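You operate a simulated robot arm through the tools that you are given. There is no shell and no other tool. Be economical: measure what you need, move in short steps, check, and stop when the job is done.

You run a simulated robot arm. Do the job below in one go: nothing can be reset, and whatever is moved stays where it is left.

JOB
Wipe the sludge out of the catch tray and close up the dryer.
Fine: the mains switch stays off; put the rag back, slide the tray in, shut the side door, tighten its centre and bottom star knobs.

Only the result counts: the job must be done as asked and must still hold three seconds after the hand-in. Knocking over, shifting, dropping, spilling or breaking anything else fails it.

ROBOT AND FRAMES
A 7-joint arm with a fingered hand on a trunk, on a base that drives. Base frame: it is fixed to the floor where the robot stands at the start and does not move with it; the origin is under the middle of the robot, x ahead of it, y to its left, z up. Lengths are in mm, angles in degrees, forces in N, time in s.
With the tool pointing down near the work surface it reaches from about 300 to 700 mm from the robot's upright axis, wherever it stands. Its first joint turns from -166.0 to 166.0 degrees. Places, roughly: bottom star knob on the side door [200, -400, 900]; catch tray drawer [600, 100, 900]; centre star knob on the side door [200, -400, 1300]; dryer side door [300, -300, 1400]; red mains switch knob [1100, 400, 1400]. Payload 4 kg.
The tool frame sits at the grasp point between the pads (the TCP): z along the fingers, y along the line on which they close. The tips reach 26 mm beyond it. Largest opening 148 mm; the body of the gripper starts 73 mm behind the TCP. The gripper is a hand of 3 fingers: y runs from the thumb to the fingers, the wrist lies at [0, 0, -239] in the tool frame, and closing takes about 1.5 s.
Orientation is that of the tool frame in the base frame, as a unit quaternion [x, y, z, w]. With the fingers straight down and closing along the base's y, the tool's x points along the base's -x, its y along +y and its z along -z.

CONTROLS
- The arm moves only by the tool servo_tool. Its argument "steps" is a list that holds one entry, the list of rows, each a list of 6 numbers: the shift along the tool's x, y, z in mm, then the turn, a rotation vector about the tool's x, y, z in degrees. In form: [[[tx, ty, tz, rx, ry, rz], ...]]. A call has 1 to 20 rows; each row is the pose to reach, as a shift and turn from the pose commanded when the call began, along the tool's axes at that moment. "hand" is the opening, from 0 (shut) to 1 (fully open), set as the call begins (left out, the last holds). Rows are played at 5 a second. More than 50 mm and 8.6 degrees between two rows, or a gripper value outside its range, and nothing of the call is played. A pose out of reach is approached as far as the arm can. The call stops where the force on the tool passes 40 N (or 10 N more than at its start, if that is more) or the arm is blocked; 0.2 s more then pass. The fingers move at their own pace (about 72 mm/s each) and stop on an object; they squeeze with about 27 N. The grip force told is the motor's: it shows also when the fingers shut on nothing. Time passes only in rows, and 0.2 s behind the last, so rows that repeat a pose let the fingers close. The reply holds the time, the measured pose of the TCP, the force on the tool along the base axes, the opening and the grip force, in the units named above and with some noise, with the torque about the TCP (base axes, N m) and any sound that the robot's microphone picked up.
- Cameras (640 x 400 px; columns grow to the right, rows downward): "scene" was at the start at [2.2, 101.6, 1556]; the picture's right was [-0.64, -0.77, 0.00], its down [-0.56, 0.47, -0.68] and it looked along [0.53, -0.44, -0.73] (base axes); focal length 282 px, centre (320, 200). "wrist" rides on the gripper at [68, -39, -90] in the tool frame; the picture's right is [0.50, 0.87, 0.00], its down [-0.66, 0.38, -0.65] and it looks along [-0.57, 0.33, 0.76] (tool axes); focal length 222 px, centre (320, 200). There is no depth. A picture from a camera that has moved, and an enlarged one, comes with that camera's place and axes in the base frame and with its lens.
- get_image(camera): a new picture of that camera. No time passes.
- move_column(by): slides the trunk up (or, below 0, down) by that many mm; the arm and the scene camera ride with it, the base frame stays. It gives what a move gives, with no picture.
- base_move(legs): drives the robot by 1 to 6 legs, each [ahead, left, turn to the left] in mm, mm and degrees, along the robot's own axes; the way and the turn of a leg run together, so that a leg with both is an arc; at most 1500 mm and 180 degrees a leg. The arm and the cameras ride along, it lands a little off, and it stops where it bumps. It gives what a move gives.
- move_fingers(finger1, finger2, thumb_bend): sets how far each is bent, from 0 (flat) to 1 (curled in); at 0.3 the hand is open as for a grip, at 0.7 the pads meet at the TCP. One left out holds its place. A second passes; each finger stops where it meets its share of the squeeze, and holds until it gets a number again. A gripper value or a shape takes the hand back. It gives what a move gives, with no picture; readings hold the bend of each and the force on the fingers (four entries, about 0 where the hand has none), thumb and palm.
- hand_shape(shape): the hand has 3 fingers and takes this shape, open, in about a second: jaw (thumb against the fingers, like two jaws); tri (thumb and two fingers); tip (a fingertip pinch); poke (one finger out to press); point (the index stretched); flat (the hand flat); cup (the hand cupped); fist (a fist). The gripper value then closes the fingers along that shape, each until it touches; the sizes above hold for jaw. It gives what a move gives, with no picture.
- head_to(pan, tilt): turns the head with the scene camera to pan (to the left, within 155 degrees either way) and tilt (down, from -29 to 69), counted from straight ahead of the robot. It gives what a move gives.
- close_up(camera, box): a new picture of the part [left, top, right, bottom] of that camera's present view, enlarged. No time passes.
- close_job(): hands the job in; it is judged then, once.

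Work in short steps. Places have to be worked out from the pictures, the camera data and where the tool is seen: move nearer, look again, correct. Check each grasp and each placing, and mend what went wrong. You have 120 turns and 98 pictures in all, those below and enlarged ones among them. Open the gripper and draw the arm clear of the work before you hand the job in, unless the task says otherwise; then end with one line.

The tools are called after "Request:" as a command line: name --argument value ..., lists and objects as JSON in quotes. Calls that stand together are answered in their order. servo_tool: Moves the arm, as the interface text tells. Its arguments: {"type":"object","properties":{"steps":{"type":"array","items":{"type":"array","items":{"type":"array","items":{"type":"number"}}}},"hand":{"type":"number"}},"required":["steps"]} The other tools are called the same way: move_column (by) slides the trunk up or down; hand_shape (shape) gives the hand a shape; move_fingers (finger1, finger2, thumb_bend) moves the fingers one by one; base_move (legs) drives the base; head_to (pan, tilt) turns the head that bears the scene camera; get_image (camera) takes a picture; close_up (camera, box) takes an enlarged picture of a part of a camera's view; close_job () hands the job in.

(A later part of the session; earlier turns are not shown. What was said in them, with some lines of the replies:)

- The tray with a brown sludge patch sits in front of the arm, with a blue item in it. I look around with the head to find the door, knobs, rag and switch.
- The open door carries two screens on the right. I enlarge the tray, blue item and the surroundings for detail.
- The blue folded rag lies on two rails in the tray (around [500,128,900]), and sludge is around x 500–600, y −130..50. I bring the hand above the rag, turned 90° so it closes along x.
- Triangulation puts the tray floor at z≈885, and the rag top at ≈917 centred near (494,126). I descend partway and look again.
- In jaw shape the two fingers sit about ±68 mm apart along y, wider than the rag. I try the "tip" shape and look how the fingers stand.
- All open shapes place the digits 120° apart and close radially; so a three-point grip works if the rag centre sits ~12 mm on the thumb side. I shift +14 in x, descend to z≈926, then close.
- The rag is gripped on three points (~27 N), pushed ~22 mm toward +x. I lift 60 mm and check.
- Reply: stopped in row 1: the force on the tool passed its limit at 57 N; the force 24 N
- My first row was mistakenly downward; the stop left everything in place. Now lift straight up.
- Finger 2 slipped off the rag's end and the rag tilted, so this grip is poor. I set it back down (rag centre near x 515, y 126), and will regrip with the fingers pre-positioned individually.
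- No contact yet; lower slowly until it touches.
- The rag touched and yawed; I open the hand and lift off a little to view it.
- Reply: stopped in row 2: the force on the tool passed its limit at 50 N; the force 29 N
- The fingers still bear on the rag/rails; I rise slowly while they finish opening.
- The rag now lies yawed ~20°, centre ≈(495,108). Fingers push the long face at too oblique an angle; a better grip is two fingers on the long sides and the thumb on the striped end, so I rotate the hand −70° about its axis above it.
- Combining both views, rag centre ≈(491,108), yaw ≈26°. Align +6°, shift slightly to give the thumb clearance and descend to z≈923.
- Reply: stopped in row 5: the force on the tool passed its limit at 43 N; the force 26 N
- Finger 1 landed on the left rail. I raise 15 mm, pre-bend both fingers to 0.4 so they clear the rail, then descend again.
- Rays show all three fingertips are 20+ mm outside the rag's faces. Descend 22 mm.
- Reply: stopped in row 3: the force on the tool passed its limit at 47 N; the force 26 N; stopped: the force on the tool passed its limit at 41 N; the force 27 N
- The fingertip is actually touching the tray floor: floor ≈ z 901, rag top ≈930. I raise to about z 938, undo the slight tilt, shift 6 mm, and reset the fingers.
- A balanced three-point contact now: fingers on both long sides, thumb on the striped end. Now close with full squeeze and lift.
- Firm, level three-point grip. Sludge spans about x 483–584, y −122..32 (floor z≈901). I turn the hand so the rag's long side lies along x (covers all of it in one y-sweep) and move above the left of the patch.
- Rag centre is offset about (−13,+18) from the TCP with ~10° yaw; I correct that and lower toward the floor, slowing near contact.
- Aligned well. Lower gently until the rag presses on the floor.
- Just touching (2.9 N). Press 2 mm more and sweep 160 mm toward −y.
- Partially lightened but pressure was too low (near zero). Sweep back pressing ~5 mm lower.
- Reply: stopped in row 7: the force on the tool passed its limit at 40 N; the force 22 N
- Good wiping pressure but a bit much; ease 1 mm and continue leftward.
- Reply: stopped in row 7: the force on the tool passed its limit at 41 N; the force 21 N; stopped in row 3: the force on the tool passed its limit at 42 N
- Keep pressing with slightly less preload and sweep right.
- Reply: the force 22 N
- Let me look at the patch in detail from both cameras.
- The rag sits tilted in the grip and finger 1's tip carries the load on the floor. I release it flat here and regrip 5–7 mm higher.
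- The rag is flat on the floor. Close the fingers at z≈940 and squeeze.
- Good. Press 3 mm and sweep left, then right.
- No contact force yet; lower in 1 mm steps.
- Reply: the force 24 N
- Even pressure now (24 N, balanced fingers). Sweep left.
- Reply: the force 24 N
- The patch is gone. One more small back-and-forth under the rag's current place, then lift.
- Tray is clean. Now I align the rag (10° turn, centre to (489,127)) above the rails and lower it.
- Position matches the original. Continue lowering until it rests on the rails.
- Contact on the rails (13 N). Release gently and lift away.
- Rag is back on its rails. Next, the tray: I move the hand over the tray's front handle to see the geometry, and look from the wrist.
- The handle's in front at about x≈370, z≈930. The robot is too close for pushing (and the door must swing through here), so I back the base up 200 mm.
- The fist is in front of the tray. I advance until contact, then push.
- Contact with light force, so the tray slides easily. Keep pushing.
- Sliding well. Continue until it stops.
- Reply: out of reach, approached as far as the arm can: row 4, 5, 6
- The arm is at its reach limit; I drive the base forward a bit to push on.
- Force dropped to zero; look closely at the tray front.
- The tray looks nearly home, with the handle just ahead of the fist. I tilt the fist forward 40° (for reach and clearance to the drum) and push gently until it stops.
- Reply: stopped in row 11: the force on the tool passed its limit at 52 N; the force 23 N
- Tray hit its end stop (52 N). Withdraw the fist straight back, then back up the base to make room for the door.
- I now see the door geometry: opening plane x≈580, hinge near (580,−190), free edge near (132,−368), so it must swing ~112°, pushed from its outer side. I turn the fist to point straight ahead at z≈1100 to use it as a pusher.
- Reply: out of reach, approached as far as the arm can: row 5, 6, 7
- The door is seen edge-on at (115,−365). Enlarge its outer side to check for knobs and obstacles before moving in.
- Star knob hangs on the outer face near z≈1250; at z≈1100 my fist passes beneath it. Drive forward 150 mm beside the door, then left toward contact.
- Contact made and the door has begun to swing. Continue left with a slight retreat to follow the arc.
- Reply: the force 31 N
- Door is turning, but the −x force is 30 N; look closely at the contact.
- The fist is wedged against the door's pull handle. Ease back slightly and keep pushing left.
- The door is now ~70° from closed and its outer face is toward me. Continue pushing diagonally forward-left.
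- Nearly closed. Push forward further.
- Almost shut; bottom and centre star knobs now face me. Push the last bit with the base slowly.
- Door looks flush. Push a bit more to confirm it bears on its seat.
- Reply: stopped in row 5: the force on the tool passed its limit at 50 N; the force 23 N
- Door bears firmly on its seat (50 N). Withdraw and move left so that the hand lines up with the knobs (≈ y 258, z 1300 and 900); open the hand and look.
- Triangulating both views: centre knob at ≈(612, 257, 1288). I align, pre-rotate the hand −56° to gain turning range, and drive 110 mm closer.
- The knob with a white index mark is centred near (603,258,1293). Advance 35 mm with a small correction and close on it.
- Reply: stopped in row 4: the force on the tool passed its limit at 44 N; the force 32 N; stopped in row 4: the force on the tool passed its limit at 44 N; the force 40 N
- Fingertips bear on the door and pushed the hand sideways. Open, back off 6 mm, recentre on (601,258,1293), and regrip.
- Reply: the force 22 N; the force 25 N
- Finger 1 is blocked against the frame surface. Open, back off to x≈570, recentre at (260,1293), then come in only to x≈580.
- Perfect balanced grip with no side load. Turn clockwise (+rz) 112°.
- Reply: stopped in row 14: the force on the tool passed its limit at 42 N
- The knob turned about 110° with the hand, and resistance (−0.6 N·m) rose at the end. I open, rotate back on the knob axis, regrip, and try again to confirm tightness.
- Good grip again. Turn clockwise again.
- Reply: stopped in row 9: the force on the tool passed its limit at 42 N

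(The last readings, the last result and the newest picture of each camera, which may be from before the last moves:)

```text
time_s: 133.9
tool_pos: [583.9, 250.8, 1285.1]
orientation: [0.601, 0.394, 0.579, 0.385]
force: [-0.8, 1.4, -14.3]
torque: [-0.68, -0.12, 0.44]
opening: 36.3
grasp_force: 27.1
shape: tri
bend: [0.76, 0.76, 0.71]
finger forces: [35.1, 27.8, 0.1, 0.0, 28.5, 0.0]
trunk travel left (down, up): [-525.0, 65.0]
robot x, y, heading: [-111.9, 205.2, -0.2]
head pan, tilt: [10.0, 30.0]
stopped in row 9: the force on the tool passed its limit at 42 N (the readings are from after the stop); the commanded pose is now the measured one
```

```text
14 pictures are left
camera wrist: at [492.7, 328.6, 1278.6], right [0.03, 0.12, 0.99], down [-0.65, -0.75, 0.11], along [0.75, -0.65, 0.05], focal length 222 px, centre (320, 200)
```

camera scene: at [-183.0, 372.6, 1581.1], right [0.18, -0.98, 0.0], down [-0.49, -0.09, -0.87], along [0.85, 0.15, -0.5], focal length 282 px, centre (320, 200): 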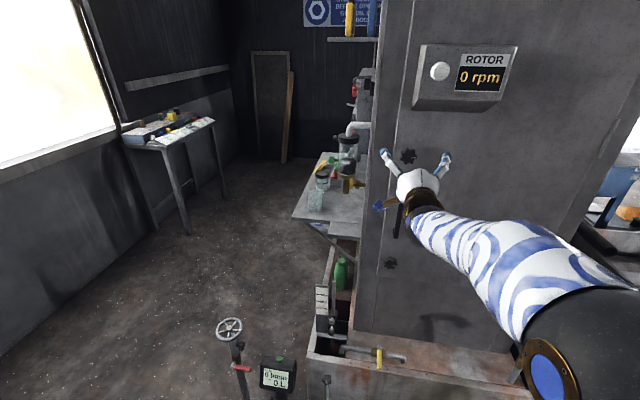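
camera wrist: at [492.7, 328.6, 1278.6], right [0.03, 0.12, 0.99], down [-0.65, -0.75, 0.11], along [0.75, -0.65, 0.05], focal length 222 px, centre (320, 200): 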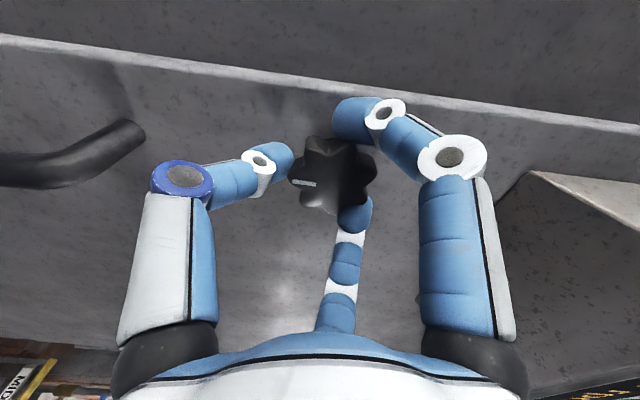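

The index mark went from 3 o'clock to 6 o'clock and stayed there on the second try (the fingers slipped at ~0.7 N·m): the centre knob is tight. Now open, back off, undo rotation and lower the trunk by 390 mm for the bottom knob.

Request:
servo_tool --steps '[[[0, 0, 0, 0, 0, 0], [0, 0, 0, 0, 0, 0], [0, 0, 0, 0, 0, 0], [0, 0, 0, 0, 0, 0], [8.9, 4.6, 0, -1.7, 0.84, 0], [8.9, 4.6, -20, -1.7, 0.84, 0], [8.9, 4.6, -40, -1.7, 0.84, 0], [8.9, 4.6, -60, -1.7, 0.84, 0]]]' --hand 1

Request:
servo_tool --steps '[[[0, 0, -10, 0, 0, -8], [0, 0, -20, 0, 0, -16], [0, 0, -30, 0, 0, -24], [0, 0, -40, 0, 0, -32], [0, 0, -40, 0, 0, -40], [0, 0, -40, 0, 0, -48], [0, 0, -40, 0, 0, -56], [0, 0, -40, 0, 0, -64], [0, 0, -40, 0, 0, -72], [0, 0, -40, 0, 0, -80]]]'

Request:
base_move --legs '[[-60, 0, 0]]'

Request:
move_column --by -390

Request:
get_image --camera "wrist"

Request:
get_image --camera "scene"

```text
time_s: 135.7
tool_pos: [522.1, 259.3, 1298.3]
orientation: [0.588, 0.387, 0.592, 0.392]
force: [-0.2, 0.3, 0.4]
torque: [-0.02, 0.0, -0.01]
opening: 147.8
grasp_force: 0.0
shape: tri
bend: [0.3, 0.3, 0.3]
finger forces: [0.0, 0.0, 0.1, 0.1, 0.0, 0.0]
trunk travel left (down, up): [-525.0, 65.0]
robot x, y, heading: [-109.1, 201.9, 0.0]
head pan, tilt: [10.0, 30.0]
```

```text
time_s: 137.9
tool_pos: [482.9, 259.0, 1298.1]
orientation: [0.202, 0.675, 0.201, 0.681]
force: [-0.2, -0.5, 0.1]
torque: [0.0, 0.0, -0.02]
opening: 148.1
grasp_force: 0.1
shape: tri
bend: [0.3, 0.3, 0.3]
finger forces: [0.0, 0.0, 0.0, 0.0, 0.0, 0.0]
trunk travel left (down, up): [-525.0, 65.0]
robot x, y, heading: [-116.6, 203.9, 0.2]
head pan, tilt: [10.0, 30.0]
```

```text
time_s: 138.9
tool_pos: [421.9, 259.8, 1298.6]
orientation: [0.201, 0.674, 0.202, 0.681]
force: [-0.7, 0.2, 0.4]
torque: [-0.04, -0.02, 0.03]
opening: 148.0
grasp_force: 0.1
shape: tri
bend: [0.3, 0.3, 0.3]
finger forces: [0.0, 0.0, 0.0, 0.1, 0.0, 0.1]
trunk travel left (down, up): [-525.0, 65.0]
robot x, y, heading: [-173.0, 203.5, 0.0]
head pan, tilt: [10.0, 30.0]
```

```text
time_s: 142.6
tool_pos: [423.1, 259.5, 908.3]
orientation: [0.202, 0.675, 0.201, 0.681]
force: [0.5, 0.6, -0.3]
torque: [-0.02, -0.01, 0.0]
opening: 147.8
grasp_force: 0.1
shape: tri
bend: [0.3, 0.3, 0.3]
finger forces: [0.1, 0.1, 0.0, 0.1, 0.0, 0.1]
trunk travel left (down, up): [-135.0, 455.0]
robot x, y, heading: [-174.2, 204.4, 0.1]
head pan, tilt: [10.0, 30.0]
```

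```text
13 pictures are left
camera wrist: at [331.2, 264.3, 830.2], right [0.0, 1.0, 0.05], down [-0.66, -0.04, 0.75], along [0.75, -0.04, 0.66], focal length 222 px, centre (320, 200)
```

wrist: 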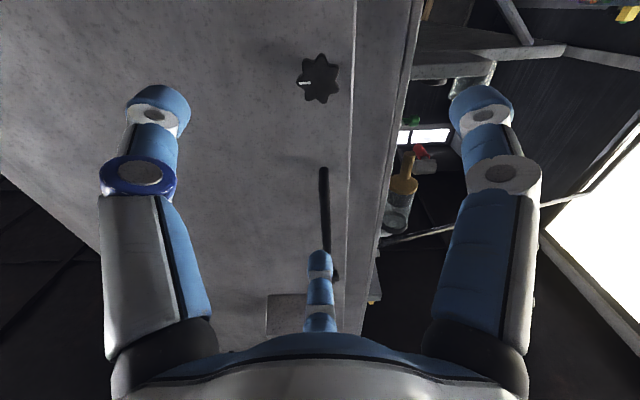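

```text
12 pictures are left
camera scene: at [-143.6, 372.4, 1191.2], right [0.17, -0.98, 0.0], down [-0.49, -0.09, -0.87], along [0.85, 0.15, -0.5], focal length 282 px, centre (320, 200)
```

scene: 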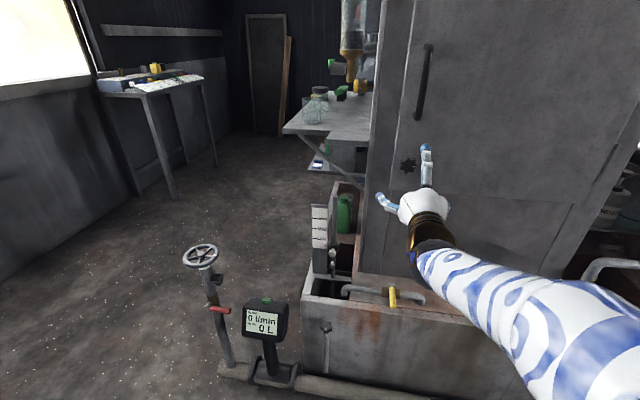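

Bottom knob located at ≈(603, 258, 891), same initial mark position. Align, drive in 100 mm, advance and close as before (TCP x≈583).

Request:
servo_tool --steps '[[[7, -5, 0, 0, 0, 0], [13.3, -10.7, 0, 0, 0, 0]]]'

Request:
base_move --legs '[[100, 0, 0]]'

Request:
get_image --camera "wrist"

```text
time_s: 143.2
tool_pos: [423.5, 257.4, 891.5]
orientation: [0.201, 0.675, 0.201, 0.681]
force: [0.2, -0.3, -0.9]
torque: [0.01, 0.02, 0.03]
opening: 147.7
grasp_force: 0.3
shape: tri
bend: [0.3, 0.3, 0.3]
finger forces: [0.2, 0.1, 0.1, 0.0, 0.0, 0.0]
trunk travel left (down, up): [-135.0, 455.0]
robot x, y, heading: [-169.2, 201.0, 0.3]
head pan, tilt: [10.0, 30.0]
```

```text
time_s: 144.4
tool_pos: [523.5, 258.8, 891.0]
orientation: [0.201, 0.675, 0.202, 0.681]
force: [-0.1, 0.2, -0.2]
torque: [0.01, 0.0, -0.03]
opening: 147.8
grasp_force: 0.0
shape: tri
bend: [0.3, 0.3, 0.3]
finger forces: [0.0, 0.0, 0.0, 0.0, 0.0, 0.0]
trunk travel left (down, up): [-135.0, 455.0]
robot x, y, heading: [-73.0, 204.5, -0.1]
head pan, tilt: [10.0, 30.0]
```

```text
11 pictures are left
camera wrist: at [431.7, 263.1, 813.4], right [0.0, 1.0, 0.05], down [-0.66, -0.04, 0.75], along [0.75, -0.04, 0.66], focal length 222 px, centre (320, 200)
```

wrist: 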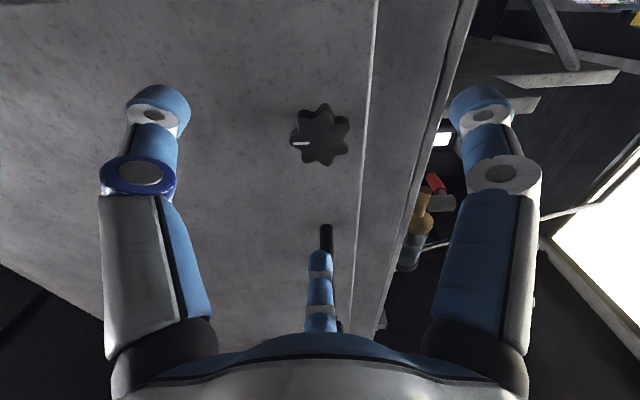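

Knob confirmed at (603,258,893). Advance 60 mm and grip.

Request:
servo_tool --steps '[[[-1, 0.5, 15, 0, 0, 0], [-1.7, 1, 30, 0, 0, 0], [-1.7, 1, 45, 0, 0, 0], [-1.7, 1, 53, 0, 0, 0], [-1.7, 1, 60, 0, 0, 0]]]'

Request:
servo_tool --steps '[[[0, 0, 0, 0, 0, 0], [0, 0, 0, 0, 0, 0], [0, 0, 0, 0, 0, 0], [0, 0, 0, 0, 0, 0], [0, 0, 0, 0, 0, 0], [0, 0, 0, 0, 0, 0], [0, 0, 0, 0, 0, 0]]]' --hand 0

```text
time_s: 145.6
tool_pos: [584.9, 257.8, 893.5]
orientation: [0.201, 0.675, 0.202, 0.681]
force: [-0.1, 0.1, 0.3]
torque: [-0.01, -0.02, -0.04]
opening: 148.1
grasp_force: 0.1
shape: tri
bend: [0.3, 0.3, 0.3]
finger forces: [0.0, 0.0, 0.0, 0.1, 0.0, 0.0]
trunk travel left (down, up): [-135.0, 455.0]
robot x, y, heading: [-68.0, 205.1, 0.0]
head pan, tilt: [10.0, 30.0]
```

```text
time_s: 147.2
tool_pos: [583.7, 258.4, 893.7]
orientation: [0.2, 0.674, 0.203, 0.681]
force: [0.3, -1.9, 2.1]
torque: [0.04, 0.05, -0.06]
opening: 40.0
grasp_force: 26.7
shape: tri
bend: [0.77, 0.76, 0.7]
finger forces: [21.8, 24.0, 0.0, 0.0, 24.8, 0.0]
trunk travel left (down, up): [-135.0, 455.0]
robot x, y, heading: [-74.1, 205.2, 0.0]
head pan, tilt: [10.0, 30.0]
```

Balanced grip again. Turn clockwise until it resists.

Request:
servo_tool --steps '[[[0, 0, 0, 0, 0, 8], [0, 0, 0, 0, 0, 16], [0, 0, 0, 0, 0, 24], [0, 0, 0, 0, 0, 32], [0, 0, 0, 0, 0, 40], [0, 0, 0, 0, 0, 48], [0, 0, 0, 0, 0, 56], [0, 0, 0, 0, 0, 64], [0, 0, 0, 0, 0, 72], [0, 0, 0, 0, 0, 80], [0, 0, 0, 0, 0, 88], [0, 0, 0, 0, 0, 96], [0, 0, 0, 0, 0, 104], [0, 0, 0, 0, 0, 112]]]'

Request:
get_image --camera "wrist"

```text
time_s: 150.2
tool_pos: [584.6, 254.0, 886.7]
orientation: [0.674, 0.221, 0.668, 0.224]
force: [-1.4, -6.9, -15.6]
torque: [-0.56, 0.28, 0.03]
opening: 39.4
grasp_force: 26.6
shape: tri
bend: [0.77, 0.75, 0.7]
finger forces: [25.5, 24.6, 0.1, 0.1, 35.8, 0.0]
trunk travel left (down, up): [-135.0, 455.0]
robot x, y, heading: [-74.3, 205.9, 0.1]
head pan, tilt: [10.0, 30.0]
stopped in row 14: the force on the tool passed its limit at 42 N (the readings are from after the stop); the commanded pose is now the measured one
```

```text
10 pictures are left
camera wrist: at [492.9, 326.5, 918.6], right [0.0, -0.39, 0.92], down [-0.66, -0.69, -0.29], along [0.75, -0.61, -0.26], focal length 222 px, centre (320, 200)
```

wrist: 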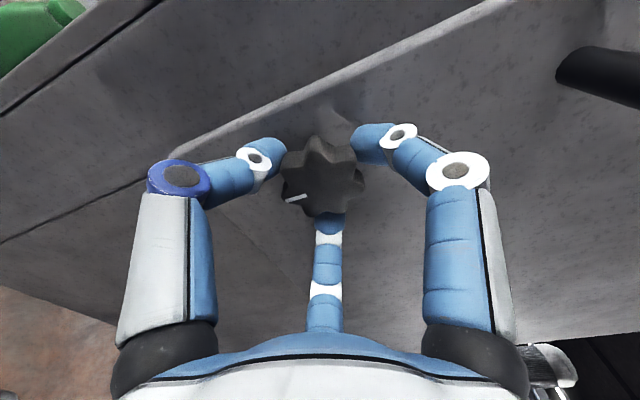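

Identical behaviour: mark now at 6 o'clock with resistance. I repeat once more to confirm it is fully tight.

Request:
servo_tool --steps '[[[0, 0, 0, 0, 0, 0], [0, 0, 0, 0, 0, 0], [0, 0, 0, 0, 0, 0], [0, 0, 0, 0, 0, 0], [8, 0.6, 0, 0, 0, 0], [8, 0.6, 0, 0, 0, -8], [8, 0.6, 0, 0, 0, -16], [8, 0.6, 0, 0, 0, -24], [8, 0.6, 0, 0, 0, -32], [8, 0.6, 0, 0, 0, -40], [8, 0.6, 0, 0, 0, -48], [8, 0.6, 0, 0, 0, -56], [8, 0.6, 0, 0, 0, -64], [8, 0.6, 0, 0, 0, -72], [8, 0.6, 0, 0, 0, -80], [8, 0.6, 0, 0, 0, -88], [8, 0.6, 0, 0, 0, -96]]]' --hand 1

Request:
servo_tool --steps '[[[0, 0, 0, 0, 0, 0], [0, 0, 0, 0, 0, 0], [0, 0, 0, 0, 0, 0], [0, 0, 0, 0, 0, 0], [0, 0, 0, 0, 0, 0], [0, 0, 0, 0, 0, 0], [0, 0, 0, 0, 0, 0]]]' --hand 0

Request:
servo_tool --steps '[[[0, 0, 0, 0, 0, 8], [0, 0, 0, 0, 0, 16], [0, 0, 0, 0, 0, 24], [0, 0, 0, 0, 0, 32], [0, 0, 0, 0, 0, 40], [0, 0, 0, 0, 0, 48], [0, 0, 0, 0, 0, 56], [0, 0, 0, 0, 0, 64]]]'

Request:
get_image --camera "wrist"

```text
time_s: 153.8
tool_pos: [583.4, 261.1, 898.1]
orientation: [0.283, 0.647, 0.281, 0.65]
force: [-0.7, -0.7, 0.1]
torque: [0.01, -0.01, 0.0]
opening: 148.0
grasp_force: 0.1
shape: tri
bend: [0.3, 0.3, 0.3]
finger forces: [0.0, 0.0, 0.0, 0.0, 0.0, 0.0]
trunk travel left (down, up): [-135.0, 455.0]
robot x, y, heading: [-72.4, 204.7, 0.0]
head pan, tilt: [10.0, 30.0]
```

```text
time_s: 155.4
tool_pos: [583.1, 261.2, 896.9]
orientation: [0.283, 0.647, 0.282, 0.649]
force: [0.8, 0.0, 0.1]
torque: [-0.03, 0.03, -0.01]
opening: 44.0
grasp_force: 26.8
shape: tri
bend: [0.76, 0.75, 0.7]
finger forces: [24.1, 23.1, 0.0, 0.0, 24.8, 0.0]
trunk travel left (down, up): [-135.0, 455.0]
robot x, y, heading: [-74.6, 200.0, 0.4]
head pan, tilt: [10.0, 30.0]
```

```text
time_s: 157.2
tool_pos: [583.5, 268.2, 896.3]
orientation: [0.582, 0.401, 0.585, 0.398]
force: [12.6, 11.2, -0.1]
torque: [-0.26, 0.15, 0.16]
opening: 35.1
grasp_force: 26.8
shape: tri
bend: [0.78, 0.76, 0.71]
finger forces: [21.8, 21.9, 0.1, 0.0, 19.7, 0.0]
trunk travel left (down, up): [-135.0, 455.0]
robot x, y, heading: [-73.8, 207.8, 0.3]
head pan, tilt: [10.0, 30.0]
```

```text
9 pictures are left
camera wrist: at [491.6, 343.8, 885.2], right [0.0, 0.15, 0.99], down [-0.65, -0.75, 0.12], along [0.76, -0.64, 0.1], focal length 222 px, centre (320, 200)
```

wrist: 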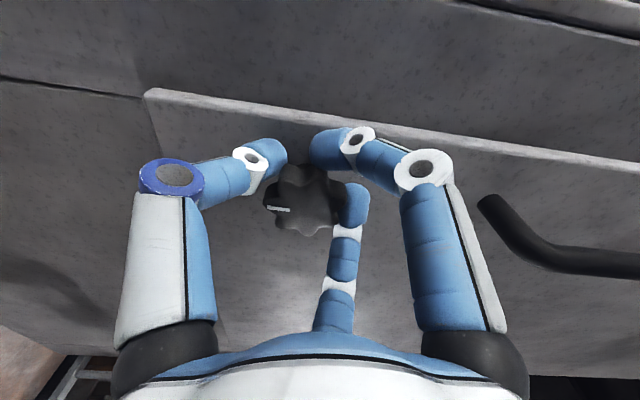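

Mark unchanged at 6 o'clock: bottom knob is at its stop. Open, withdraw, and look at the whole dryer.

Request:
servo_tool --steps '[[[0, 0, 0, 0, 0, 0], [0, 0, 0, 0, 0, 0], [0, 0, 0, 0, 0, 0], [0, 0, 0, 0, 0, 0], [0, 0, -10, 0, 0, 0], [0, 0, -30, 0, 0, 0], [0, 0, -60, 0, 0, 0], [0, 0, -90, 0, 0, 0]]]' --hand 1

Request:
base_move --legs '[[-350, 0, 0]]'

Request:
move_column --by 300

Request:
head_to --pan -5 --tilt 20

Request:
get_image --camera "scene"

```text
time_s: 159.0
tool_pos: [493.1, 259.9, 897.2]
orientation: [0.584, 0.397, 0.583, 0.401]
force: [-0.4, -0.4, 0.0]
torque: [0.0, -0.01, 0.01]
opening: 148.1
grasp_force: 0.2
shape: tri
bend: [0.3, 0.3, 0.3]
finger forces: [0.0, 0.0, 0.1, 0.1, 0.1, 0.0]
trunk travel left (down, up): [-135.0, 455.0]
robot x, y, heading: [-75.3, 209.0, -0.0]
head pan, tilt: [10.0, 30.0]
```

```text
time_s: 161.2
tool_pos: [146.0, 260.8, 897.1]
orientation: [0.583, 0.399, 0.584, 0.401]
force: [-0.3, -0.2, -0.5]
torque: [0.02, 0.0, 0.0]
opening: 147.8
grasp_force: 0.0
shape: tri
bend: [0.3, 0.3, 0.3]
finger forces: [0.0, 0.0, 0.0, 0.0, 0.0, 0.1]
trunk travel left (down, up): [-135.0, 455.0]
robot x, y, heading: [-421.0, 200.7, -0.1]
head pan, tilt: [10.0, 30.0]
```

```text
time_s: 164.2
tool_pos: [144.7, 259.8, 1196.8]
orientation: [0.584, 0.399, 0.583, 0.401]
force: [-0.6, -0.8, 0.4]
torque: [-0.03, -0.01, 0.01]
opening: 147.6
grasp_force: 0.1
shape: tri
bend: [0.3, 0.3, 0.3]
finger forces: [0.0, 0.0, 0.1, 0.0, 0.0, 0.1]
trunk travel left (down, up): [-435.0, 155.0]
robot x, y, heading: [-420.6, 202.6, 0.3]
head pan, tilt: [10.0, 30.0]
```

```text
time_s: 165.0
tool_pos: [144.6, 260.1, 1197.6]
orientation: [0.584, 0.399, 0.583, 0.401]
force: [-0.1, 0.1, 0.2]
torque: [0.03, 0.04, 0.0]
opening: 147.8
grasp_force: 0.0
shape: tri
bend: [0.3, 0.3, 0.3]
finger forces: [0.0, 0.0, 0.1, 0.1, 0.1, 0.0]
trunk travel left (down, up): [-435.0, 155.0]
robot x, y, heading: [-422.5, 205.3, 0.2]
head pan, tilt: [-5.0, 20.0]
```

```text
8 pictures are left
camera scene: at [-387.5, 348.2, 1507.2], right [-0.08, -1.0, 0.0], down [-0.34, 0.03, -0.94], along [0.94, -0.08, -0.34], focal length 282 px, centre (320, 200)
```

scene: 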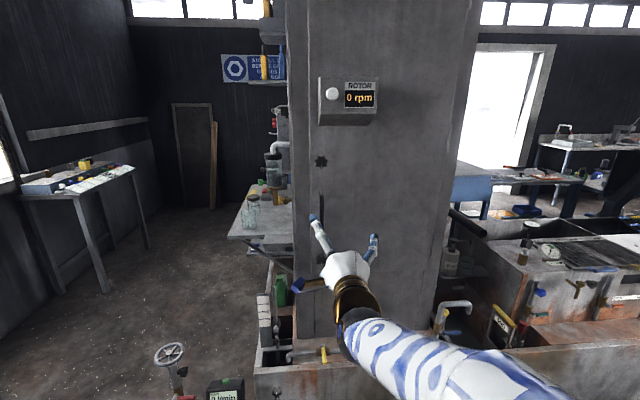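

The door is flush. Enlarge the centre knob, and tilt up to compare with the top knob.

Request:
close_up --camera "scene" --box '[290, 140, 354, 180]'

Request:
head_to --pan -5 --tilt -5

Request:
get_image --camera "scene"

```text
10.00 times, centred on (322, 160) of scene
camera zoom: at [-387.5, 348.2, 1507.2], right [-0.08, -1.0, 0.0], down [-0.34, 0.03, -0.94], along [0.94, -0.08, -0.34], focal length 2819 px, centre (300, 600)
```

zoom: 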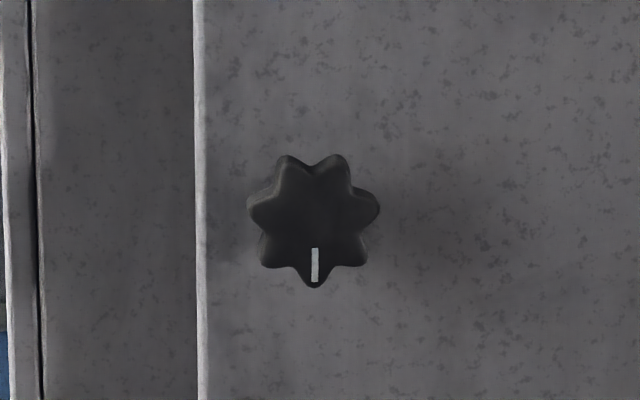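

```text
time_s: 165.9
tool_pos: [144.3, 261.3, 1198.0]
orientation: [0.583, 0.4, 0.583, 0.401]
force: [-0.3, 0.0, 0.1]
torque: [-0.03, -0.05, -0.05]
opening: 147.9
grasp_force: 0.0
shape: tri
bend: [0.3, 0.3, 0.3]
finger forces: [0.2, 0.1, 0.0, 0.1, 0.0, 0.0]
trunk travel left (down, up): [-435.0, 155.0]
robot x, y, heading: [-421.2, 205.4, 0.0]
head pan, tilt: [-5.0, -5.0]
```

```text
6 pictures are left
camera scene: at [-393.1, 348.6, 1547.2], right [-0.09, -1.0, 0.0], down [0.09, -0.01, -1.0], along [0.99, -0.08, 0.09], focal length 282 px, centre (320, 200)
```

scene: 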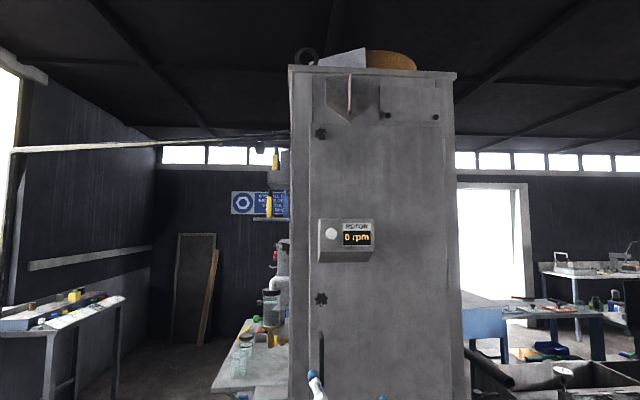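

Check the top knob's mark for comparison, and the bottom one.

Request:
close_up --camera "scene" --box '[290, 113, 354, 153]'

Request:
servo_tool --steps '[[[20, 0, -20, 0, 0, 0], [40, -20, -40, 0, 0, 0], [60, -60, -60, 0, 0, 0], [60, -100, -60, 0, 0, 0]]]'

Request:
head_to --pan -5 --tilt 30

Request:
get_image --camera "scene"

```text
10.00 times, centred on (322, 133) of scene
camera zoom: at [-393.1, 348.6, 1547.2], right [-0.09, -1.0, 0.0], down [0.09, -0.01, -1.0], along [0.99, -0.08, 0.09], focal length 2819 px, centre (300, 870)
```

zoom: 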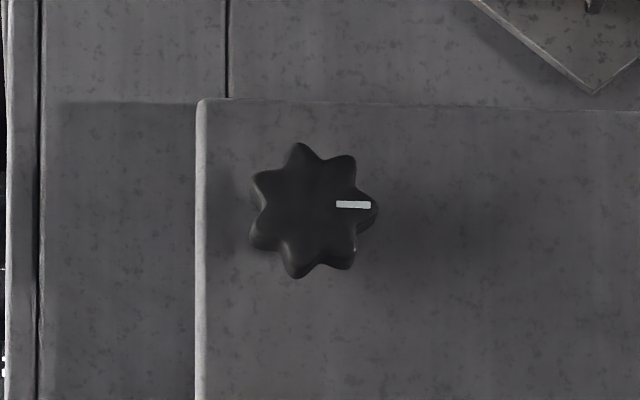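

```text
time_s: 166.9
tool_pos: [86.0, 353.8, 1125.5]
orientation: [0.583, 0.398, 0.583, 0.401]
force: [-0.1, -0.4, 0.4]
torque: [-0.02, -0.01, -0.03]
opening: 147.9
grasp_force: 0.1
shape: tri
bend: [0.3, 0.3, 0.3]
finger forces: [0.0, 0.1, 0.0, 0.1, 0.1, 0.1]
trunk travel left (down, up): [-435.0, 155.0]
robot x, y, heading: [-417.4, 203.8, 0.0]
head pan, tilt: [-5.0, -5.0]
```

```text
time_s: 167.9
tool_pos: [85.6, 354.0, 1125.6]
orientation: [0.583, 0.399, 0.583, 0.401]
force: [0.1, -0.2, -0.3]
torque: [0.0, 0.0, 0.0]
opening: 147.7
grasp_force: 0.0
shape: tri
bend: [0.3, 0.3, 0.3]
finger forces: [0.1, 0.0, 0.1, 0.1, 0.1, 0.0]
trunk travel left (down, up): [-435.0, 155.0]
robot x, y, heading: [-418.2, 200.2, 0.4]
head pan, tilt: [-5.0, 30.0]
```

```text
4 pictures are left
camera scene: at [-390.2, 348.4, 1491.2], right [-0.09, -1.0, 0.0], down [-0.5, 0.04, -0.87], along [0.86, -0.07, -0.5], focal length 282 px, centre (320, 200)
```

scene: 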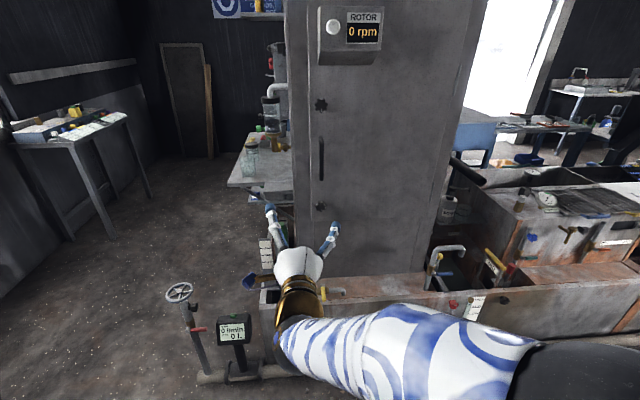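

Top knob is untouched at 3 o'clock (loose, as asked). Check the bottom knob's mark.

Request:
close_up --camera "scene" --box '[288, 187, 352, 227]'

```text
10.00 times, centred on (320, 207) of scene
camera zoom: at [-390.2, 348.4, 1491.2], right [-0.09, -1.0, 0.0], down [-0.5, 0.04, -0.87], along [0.86, -0.07, -0.5], focal length 2819 px, centre (320, 130)
```

zoom: 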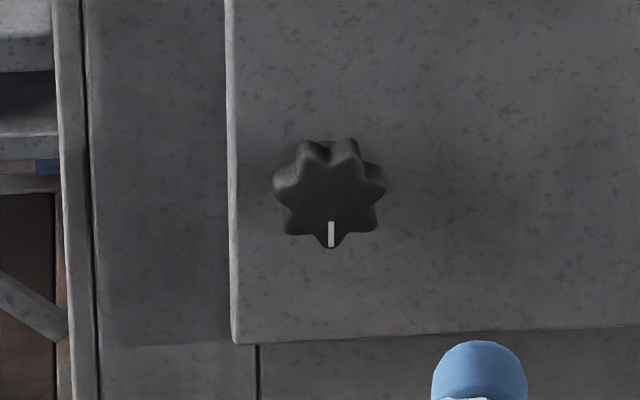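

Both knobs are at the tight 6 o'clock position, the door is flush, the tray is in with the rag on its rails, and the hand is open and clear. Handing in.

Request:
close_job

```text
The job is handed in.
```

The sludge is wiped out, the rag is back on its rails, and the tray is in against its stop. The side door is shut, its centre and bottom star knobs are tight, and the mains switch was not touched; the few loose crumbs at the back of the tray are still there.
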